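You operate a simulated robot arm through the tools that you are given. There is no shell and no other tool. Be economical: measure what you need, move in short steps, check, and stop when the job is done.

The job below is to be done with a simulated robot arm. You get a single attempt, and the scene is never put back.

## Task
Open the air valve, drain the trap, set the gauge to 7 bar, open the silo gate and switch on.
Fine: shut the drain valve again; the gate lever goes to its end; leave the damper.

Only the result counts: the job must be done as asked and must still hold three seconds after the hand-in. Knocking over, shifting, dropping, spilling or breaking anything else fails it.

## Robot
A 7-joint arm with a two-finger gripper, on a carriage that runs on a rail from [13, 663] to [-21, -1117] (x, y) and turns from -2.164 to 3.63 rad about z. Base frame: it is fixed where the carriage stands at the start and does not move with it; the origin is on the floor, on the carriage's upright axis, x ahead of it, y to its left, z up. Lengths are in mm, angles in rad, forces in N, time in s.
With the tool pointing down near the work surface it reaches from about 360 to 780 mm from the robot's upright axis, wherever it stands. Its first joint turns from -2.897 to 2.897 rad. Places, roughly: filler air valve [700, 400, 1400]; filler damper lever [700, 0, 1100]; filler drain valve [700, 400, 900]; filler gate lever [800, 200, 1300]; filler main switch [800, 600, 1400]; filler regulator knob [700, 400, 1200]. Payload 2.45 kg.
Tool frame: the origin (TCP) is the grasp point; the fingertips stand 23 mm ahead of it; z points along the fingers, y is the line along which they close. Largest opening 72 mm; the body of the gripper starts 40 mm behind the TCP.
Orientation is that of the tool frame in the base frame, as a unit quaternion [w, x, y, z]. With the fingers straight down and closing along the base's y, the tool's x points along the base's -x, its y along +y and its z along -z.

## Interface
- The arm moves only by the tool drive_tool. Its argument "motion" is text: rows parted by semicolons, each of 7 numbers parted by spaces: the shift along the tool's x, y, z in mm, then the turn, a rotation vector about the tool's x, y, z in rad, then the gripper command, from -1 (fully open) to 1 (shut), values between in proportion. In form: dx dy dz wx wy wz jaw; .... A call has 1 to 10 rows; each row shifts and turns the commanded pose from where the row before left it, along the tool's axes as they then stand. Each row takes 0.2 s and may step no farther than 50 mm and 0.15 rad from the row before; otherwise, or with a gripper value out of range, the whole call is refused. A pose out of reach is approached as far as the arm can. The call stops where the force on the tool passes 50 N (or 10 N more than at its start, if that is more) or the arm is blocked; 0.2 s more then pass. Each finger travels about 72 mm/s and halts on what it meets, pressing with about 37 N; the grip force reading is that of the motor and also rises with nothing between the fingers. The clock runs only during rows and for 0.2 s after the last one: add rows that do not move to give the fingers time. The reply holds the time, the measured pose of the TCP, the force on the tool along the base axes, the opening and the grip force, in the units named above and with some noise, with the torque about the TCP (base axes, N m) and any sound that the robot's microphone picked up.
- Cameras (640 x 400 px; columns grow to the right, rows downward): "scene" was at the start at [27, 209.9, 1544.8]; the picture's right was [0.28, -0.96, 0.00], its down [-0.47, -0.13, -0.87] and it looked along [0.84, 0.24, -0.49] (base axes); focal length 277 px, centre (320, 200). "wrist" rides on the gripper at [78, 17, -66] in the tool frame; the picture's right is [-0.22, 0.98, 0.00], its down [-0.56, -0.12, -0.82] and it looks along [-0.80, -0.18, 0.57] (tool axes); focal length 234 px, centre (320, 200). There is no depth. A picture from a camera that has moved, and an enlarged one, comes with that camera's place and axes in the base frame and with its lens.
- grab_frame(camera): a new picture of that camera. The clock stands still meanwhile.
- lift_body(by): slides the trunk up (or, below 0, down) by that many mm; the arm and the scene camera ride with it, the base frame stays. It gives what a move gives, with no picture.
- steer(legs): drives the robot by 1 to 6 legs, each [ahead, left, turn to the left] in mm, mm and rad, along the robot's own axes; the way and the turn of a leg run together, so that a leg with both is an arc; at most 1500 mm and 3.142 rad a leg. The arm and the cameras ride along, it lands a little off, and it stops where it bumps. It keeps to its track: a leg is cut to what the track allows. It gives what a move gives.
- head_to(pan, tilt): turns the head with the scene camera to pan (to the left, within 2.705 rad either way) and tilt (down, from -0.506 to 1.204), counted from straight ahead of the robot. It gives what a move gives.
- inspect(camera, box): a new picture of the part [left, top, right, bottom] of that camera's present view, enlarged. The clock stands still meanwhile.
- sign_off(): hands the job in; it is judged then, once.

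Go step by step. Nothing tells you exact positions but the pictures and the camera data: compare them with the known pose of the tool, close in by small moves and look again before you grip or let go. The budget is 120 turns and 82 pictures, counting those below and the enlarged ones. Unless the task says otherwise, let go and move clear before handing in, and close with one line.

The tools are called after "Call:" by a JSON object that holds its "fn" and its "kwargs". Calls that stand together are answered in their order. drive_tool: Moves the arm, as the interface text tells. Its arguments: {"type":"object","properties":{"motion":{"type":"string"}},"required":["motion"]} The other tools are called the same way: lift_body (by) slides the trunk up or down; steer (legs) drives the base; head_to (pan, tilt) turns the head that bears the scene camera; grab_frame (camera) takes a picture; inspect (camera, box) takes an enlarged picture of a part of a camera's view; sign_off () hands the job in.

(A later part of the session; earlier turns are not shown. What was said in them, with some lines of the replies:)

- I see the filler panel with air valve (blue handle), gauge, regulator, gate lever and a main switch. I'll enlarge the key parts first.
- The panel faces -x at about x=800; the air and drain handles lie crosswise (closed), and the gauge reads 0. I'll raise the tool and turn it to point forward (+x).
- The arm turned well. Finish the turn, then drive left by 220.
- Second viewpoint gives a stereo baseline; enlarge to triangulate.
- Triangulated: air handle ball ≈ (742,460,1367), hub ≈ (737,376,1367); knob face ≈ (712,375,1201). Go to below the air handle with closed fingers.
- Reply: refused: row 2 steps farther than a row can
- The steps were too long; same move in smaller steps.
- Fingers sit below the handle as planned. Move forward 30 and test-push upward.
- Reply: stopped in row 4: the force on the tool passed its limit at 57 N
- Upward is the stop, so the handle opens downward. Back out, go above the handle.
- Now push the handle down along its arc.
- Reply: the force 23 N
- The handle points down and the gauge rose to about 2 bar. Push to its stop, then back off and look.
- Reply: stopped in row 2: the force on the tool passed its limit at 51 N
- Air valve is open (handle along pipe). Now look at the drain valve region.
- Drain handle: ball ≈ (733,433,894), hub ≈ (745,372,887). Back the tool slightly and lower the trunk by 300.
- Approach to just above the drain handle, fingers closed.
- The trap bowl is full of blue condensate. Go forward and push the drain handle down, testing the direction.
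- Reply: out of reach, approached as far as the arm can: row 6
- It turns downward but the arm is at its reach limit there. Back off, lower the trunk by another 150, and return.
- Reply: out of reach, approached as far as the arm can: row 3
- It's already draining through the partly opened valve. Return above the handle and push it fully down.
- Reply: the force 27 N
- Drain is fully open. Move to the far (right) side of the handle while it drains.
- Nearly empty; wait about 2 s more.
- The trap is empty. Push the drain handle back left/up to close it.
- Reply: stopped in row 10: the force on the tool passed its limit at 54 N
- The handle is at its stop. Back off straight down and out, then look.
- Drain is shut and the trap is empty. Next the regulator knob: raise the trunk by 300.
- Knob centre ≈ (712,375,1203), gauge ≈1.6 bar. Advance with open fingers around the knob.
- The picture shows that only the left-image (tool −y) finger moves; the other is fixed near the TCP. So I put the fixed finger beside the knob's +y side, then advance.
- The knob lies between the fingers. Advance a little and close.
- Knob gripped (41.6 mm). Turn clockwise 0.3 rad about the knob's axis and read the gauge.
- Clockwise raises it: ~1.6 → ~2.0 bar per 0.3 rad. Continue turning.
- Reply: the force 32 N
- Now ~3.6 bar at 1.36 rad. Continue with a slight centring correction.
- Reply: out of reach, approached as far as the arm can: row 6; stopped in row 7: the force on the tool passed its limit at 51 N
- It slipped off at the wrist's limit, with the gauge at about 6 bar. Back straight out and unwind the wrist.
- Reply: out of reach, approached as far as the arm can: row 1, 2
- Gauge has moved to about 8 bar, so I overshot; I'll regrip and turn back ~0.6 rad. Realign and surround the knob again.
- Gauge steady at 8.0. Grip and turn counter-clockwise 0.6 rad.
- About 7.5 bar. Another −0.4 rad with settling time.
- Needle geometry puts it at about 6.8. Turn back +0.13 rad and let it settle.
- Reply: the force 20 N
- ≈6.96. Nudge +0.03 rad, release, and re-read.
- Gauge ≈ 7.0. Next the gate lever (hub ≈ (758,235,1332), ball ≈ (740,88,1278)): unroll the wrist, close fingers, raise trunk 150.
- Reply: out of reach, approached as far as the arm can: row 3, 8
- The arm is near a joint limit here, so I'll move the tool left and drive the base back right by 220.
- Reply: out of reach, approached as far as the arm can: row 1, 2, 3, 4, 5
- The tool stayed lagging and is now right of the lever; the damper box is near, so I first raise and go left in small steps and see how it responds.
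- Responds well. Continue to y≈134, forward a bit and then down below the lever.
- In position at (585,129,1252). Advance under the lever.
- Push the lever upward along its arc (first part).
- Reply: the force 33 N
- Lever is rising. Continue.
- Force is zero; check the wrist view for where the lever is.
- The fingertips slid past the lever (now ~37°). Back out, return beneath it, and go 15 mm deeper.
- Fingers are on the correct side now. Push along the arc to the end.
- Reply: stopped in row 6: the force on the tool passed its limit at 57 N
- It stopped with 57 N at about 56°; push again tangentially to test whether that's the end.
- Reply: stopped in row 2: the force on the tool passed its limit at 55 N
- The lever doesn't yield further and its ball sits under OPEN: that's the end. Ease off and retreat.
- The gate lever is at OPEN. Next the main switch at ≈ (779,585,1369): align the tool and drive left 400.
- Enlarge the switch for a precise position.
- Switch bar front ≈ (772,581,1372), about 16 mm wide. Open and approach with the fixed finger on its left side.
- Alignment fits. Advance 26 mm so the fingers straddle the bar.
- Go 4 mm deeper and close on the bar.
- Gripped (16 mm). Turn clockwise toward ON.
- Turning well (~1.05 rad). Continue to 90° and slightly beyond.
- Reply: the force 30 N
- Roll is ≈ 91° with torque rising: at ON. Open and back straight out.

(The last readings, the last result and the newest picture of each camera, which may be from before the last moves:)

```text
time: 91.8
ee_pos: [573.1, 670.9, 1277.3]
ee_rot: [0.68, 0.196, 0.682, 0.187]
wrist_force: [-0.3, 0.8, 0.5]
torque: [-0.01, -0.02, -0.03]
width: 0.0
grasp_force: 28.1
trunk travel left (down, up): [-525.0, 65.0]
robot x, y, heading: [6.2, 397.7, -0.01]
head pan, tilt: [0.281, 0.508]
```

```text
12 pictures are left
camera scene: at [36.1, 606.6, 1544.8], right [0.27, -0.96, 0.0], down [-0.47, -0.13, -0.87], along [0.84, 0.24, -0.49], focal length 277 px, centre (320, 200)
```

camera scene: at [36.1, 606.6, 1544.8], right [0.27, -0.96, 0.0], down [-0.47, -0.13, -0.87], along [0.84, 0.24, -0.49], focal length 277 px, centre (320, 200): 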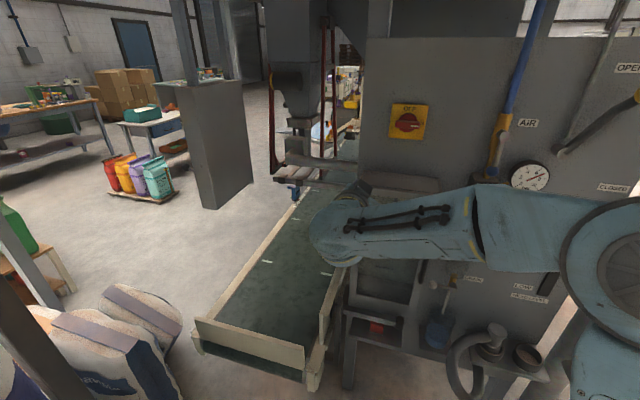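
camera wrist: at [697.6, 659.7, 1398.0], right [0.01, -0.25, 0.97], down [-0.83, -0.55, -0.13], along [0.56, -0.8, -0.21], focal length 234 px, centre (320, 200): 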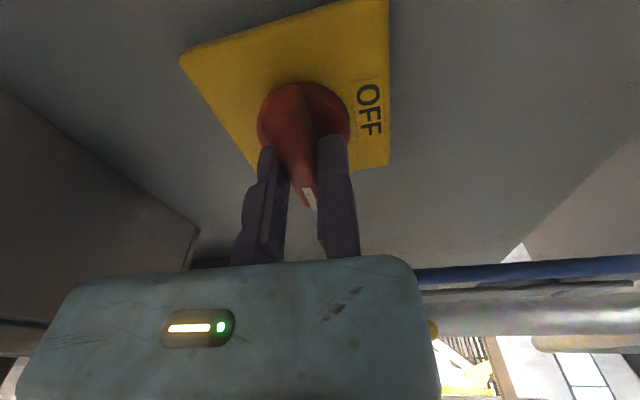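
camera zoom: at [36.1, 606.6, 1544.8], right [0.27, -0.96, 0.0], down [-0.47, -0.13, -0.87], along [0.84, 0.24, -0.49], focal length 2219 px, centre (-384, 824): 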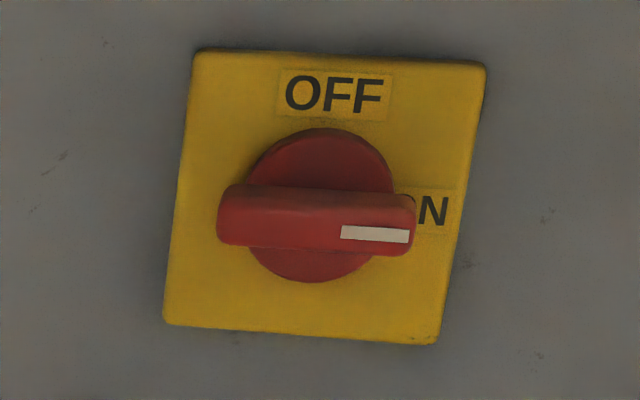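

The switch is at ON. Verify gauge, air handle, gate lever and drain.

Call:
{"fn": "inspect", "kwargs": {"camera": "scene", "box": [480, 100, 640, 200]}}

Call:
{"fn": "inspect", "kwargs": {"camera": "scene", "box": [400, 240, 560, 340]}}

Call:
{"fn": "inspect", "kwargs": {"camera": "scene", "box": [500, 156, 564, 196]}}

```text
4.00 times, centred on (560, 150) of scene
camera zoom: at [36.1, 606.6, 1544.8], right [0.27, -0.96, 0.0], down [-0.47, -0.13, -0.87], along [0.84, 0.24, -0.49], focal length 1110 px, centre (-640, 400)
```

zoom: 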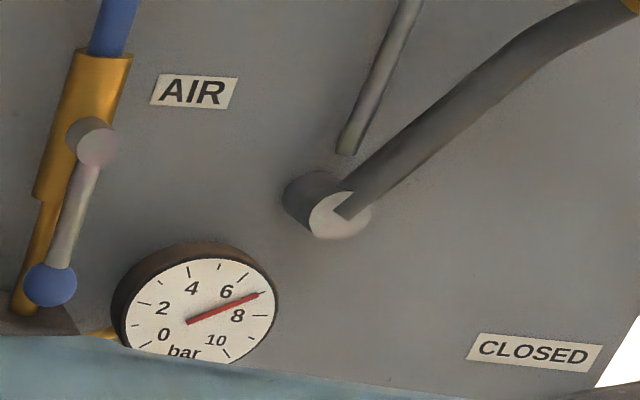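

```text
4.00 times, centred on (480, 290) of scene
camera zoom: at [36.1, 606.6, 1544.8], right [0.27, -0.96, 0.0], down [-0.47, -0.13, -0.87], along [0.84, 0.24, -0.49], focal length 1110 px, centre (-320, -160)
```

zoom: 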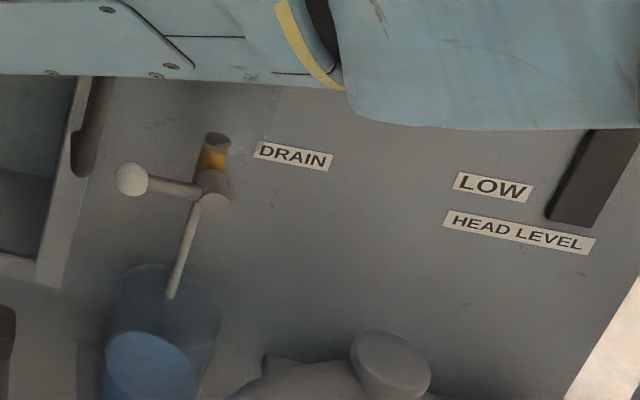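

```text
10.00 times, centred on (532, 176) of scene
camera zoom: at [36.1, 606.6, 1544.8], right [0.27, -0.96, 0.0], down [-0.47, -0.13, -0.87], along [0.84, 0.24, -0.49], focal length 2774 px, centre (-1800, 440)
```

zoom: 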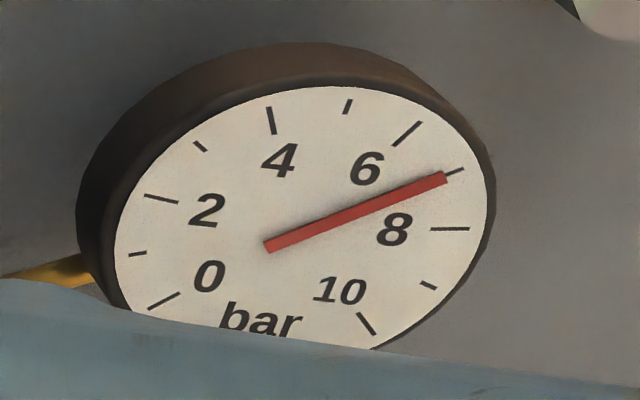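

All the checks hold: air open, drain shut with the trap drained, gauge ≈ 7.0 bar, gate lever at its OPEN end, switch ON and damper untouched. The arm is clear, so I'm handing in.

Call:
{"fn": "sign_off", "kwargs": {}}

```text
The job is handed in.
```

The job is handed in: the air valve is open, the trap is drained and its valve shut, the gauge reads about 7 bar, the gate lever is at its OPEN end, the main switch is ON, and the damper was left alone.
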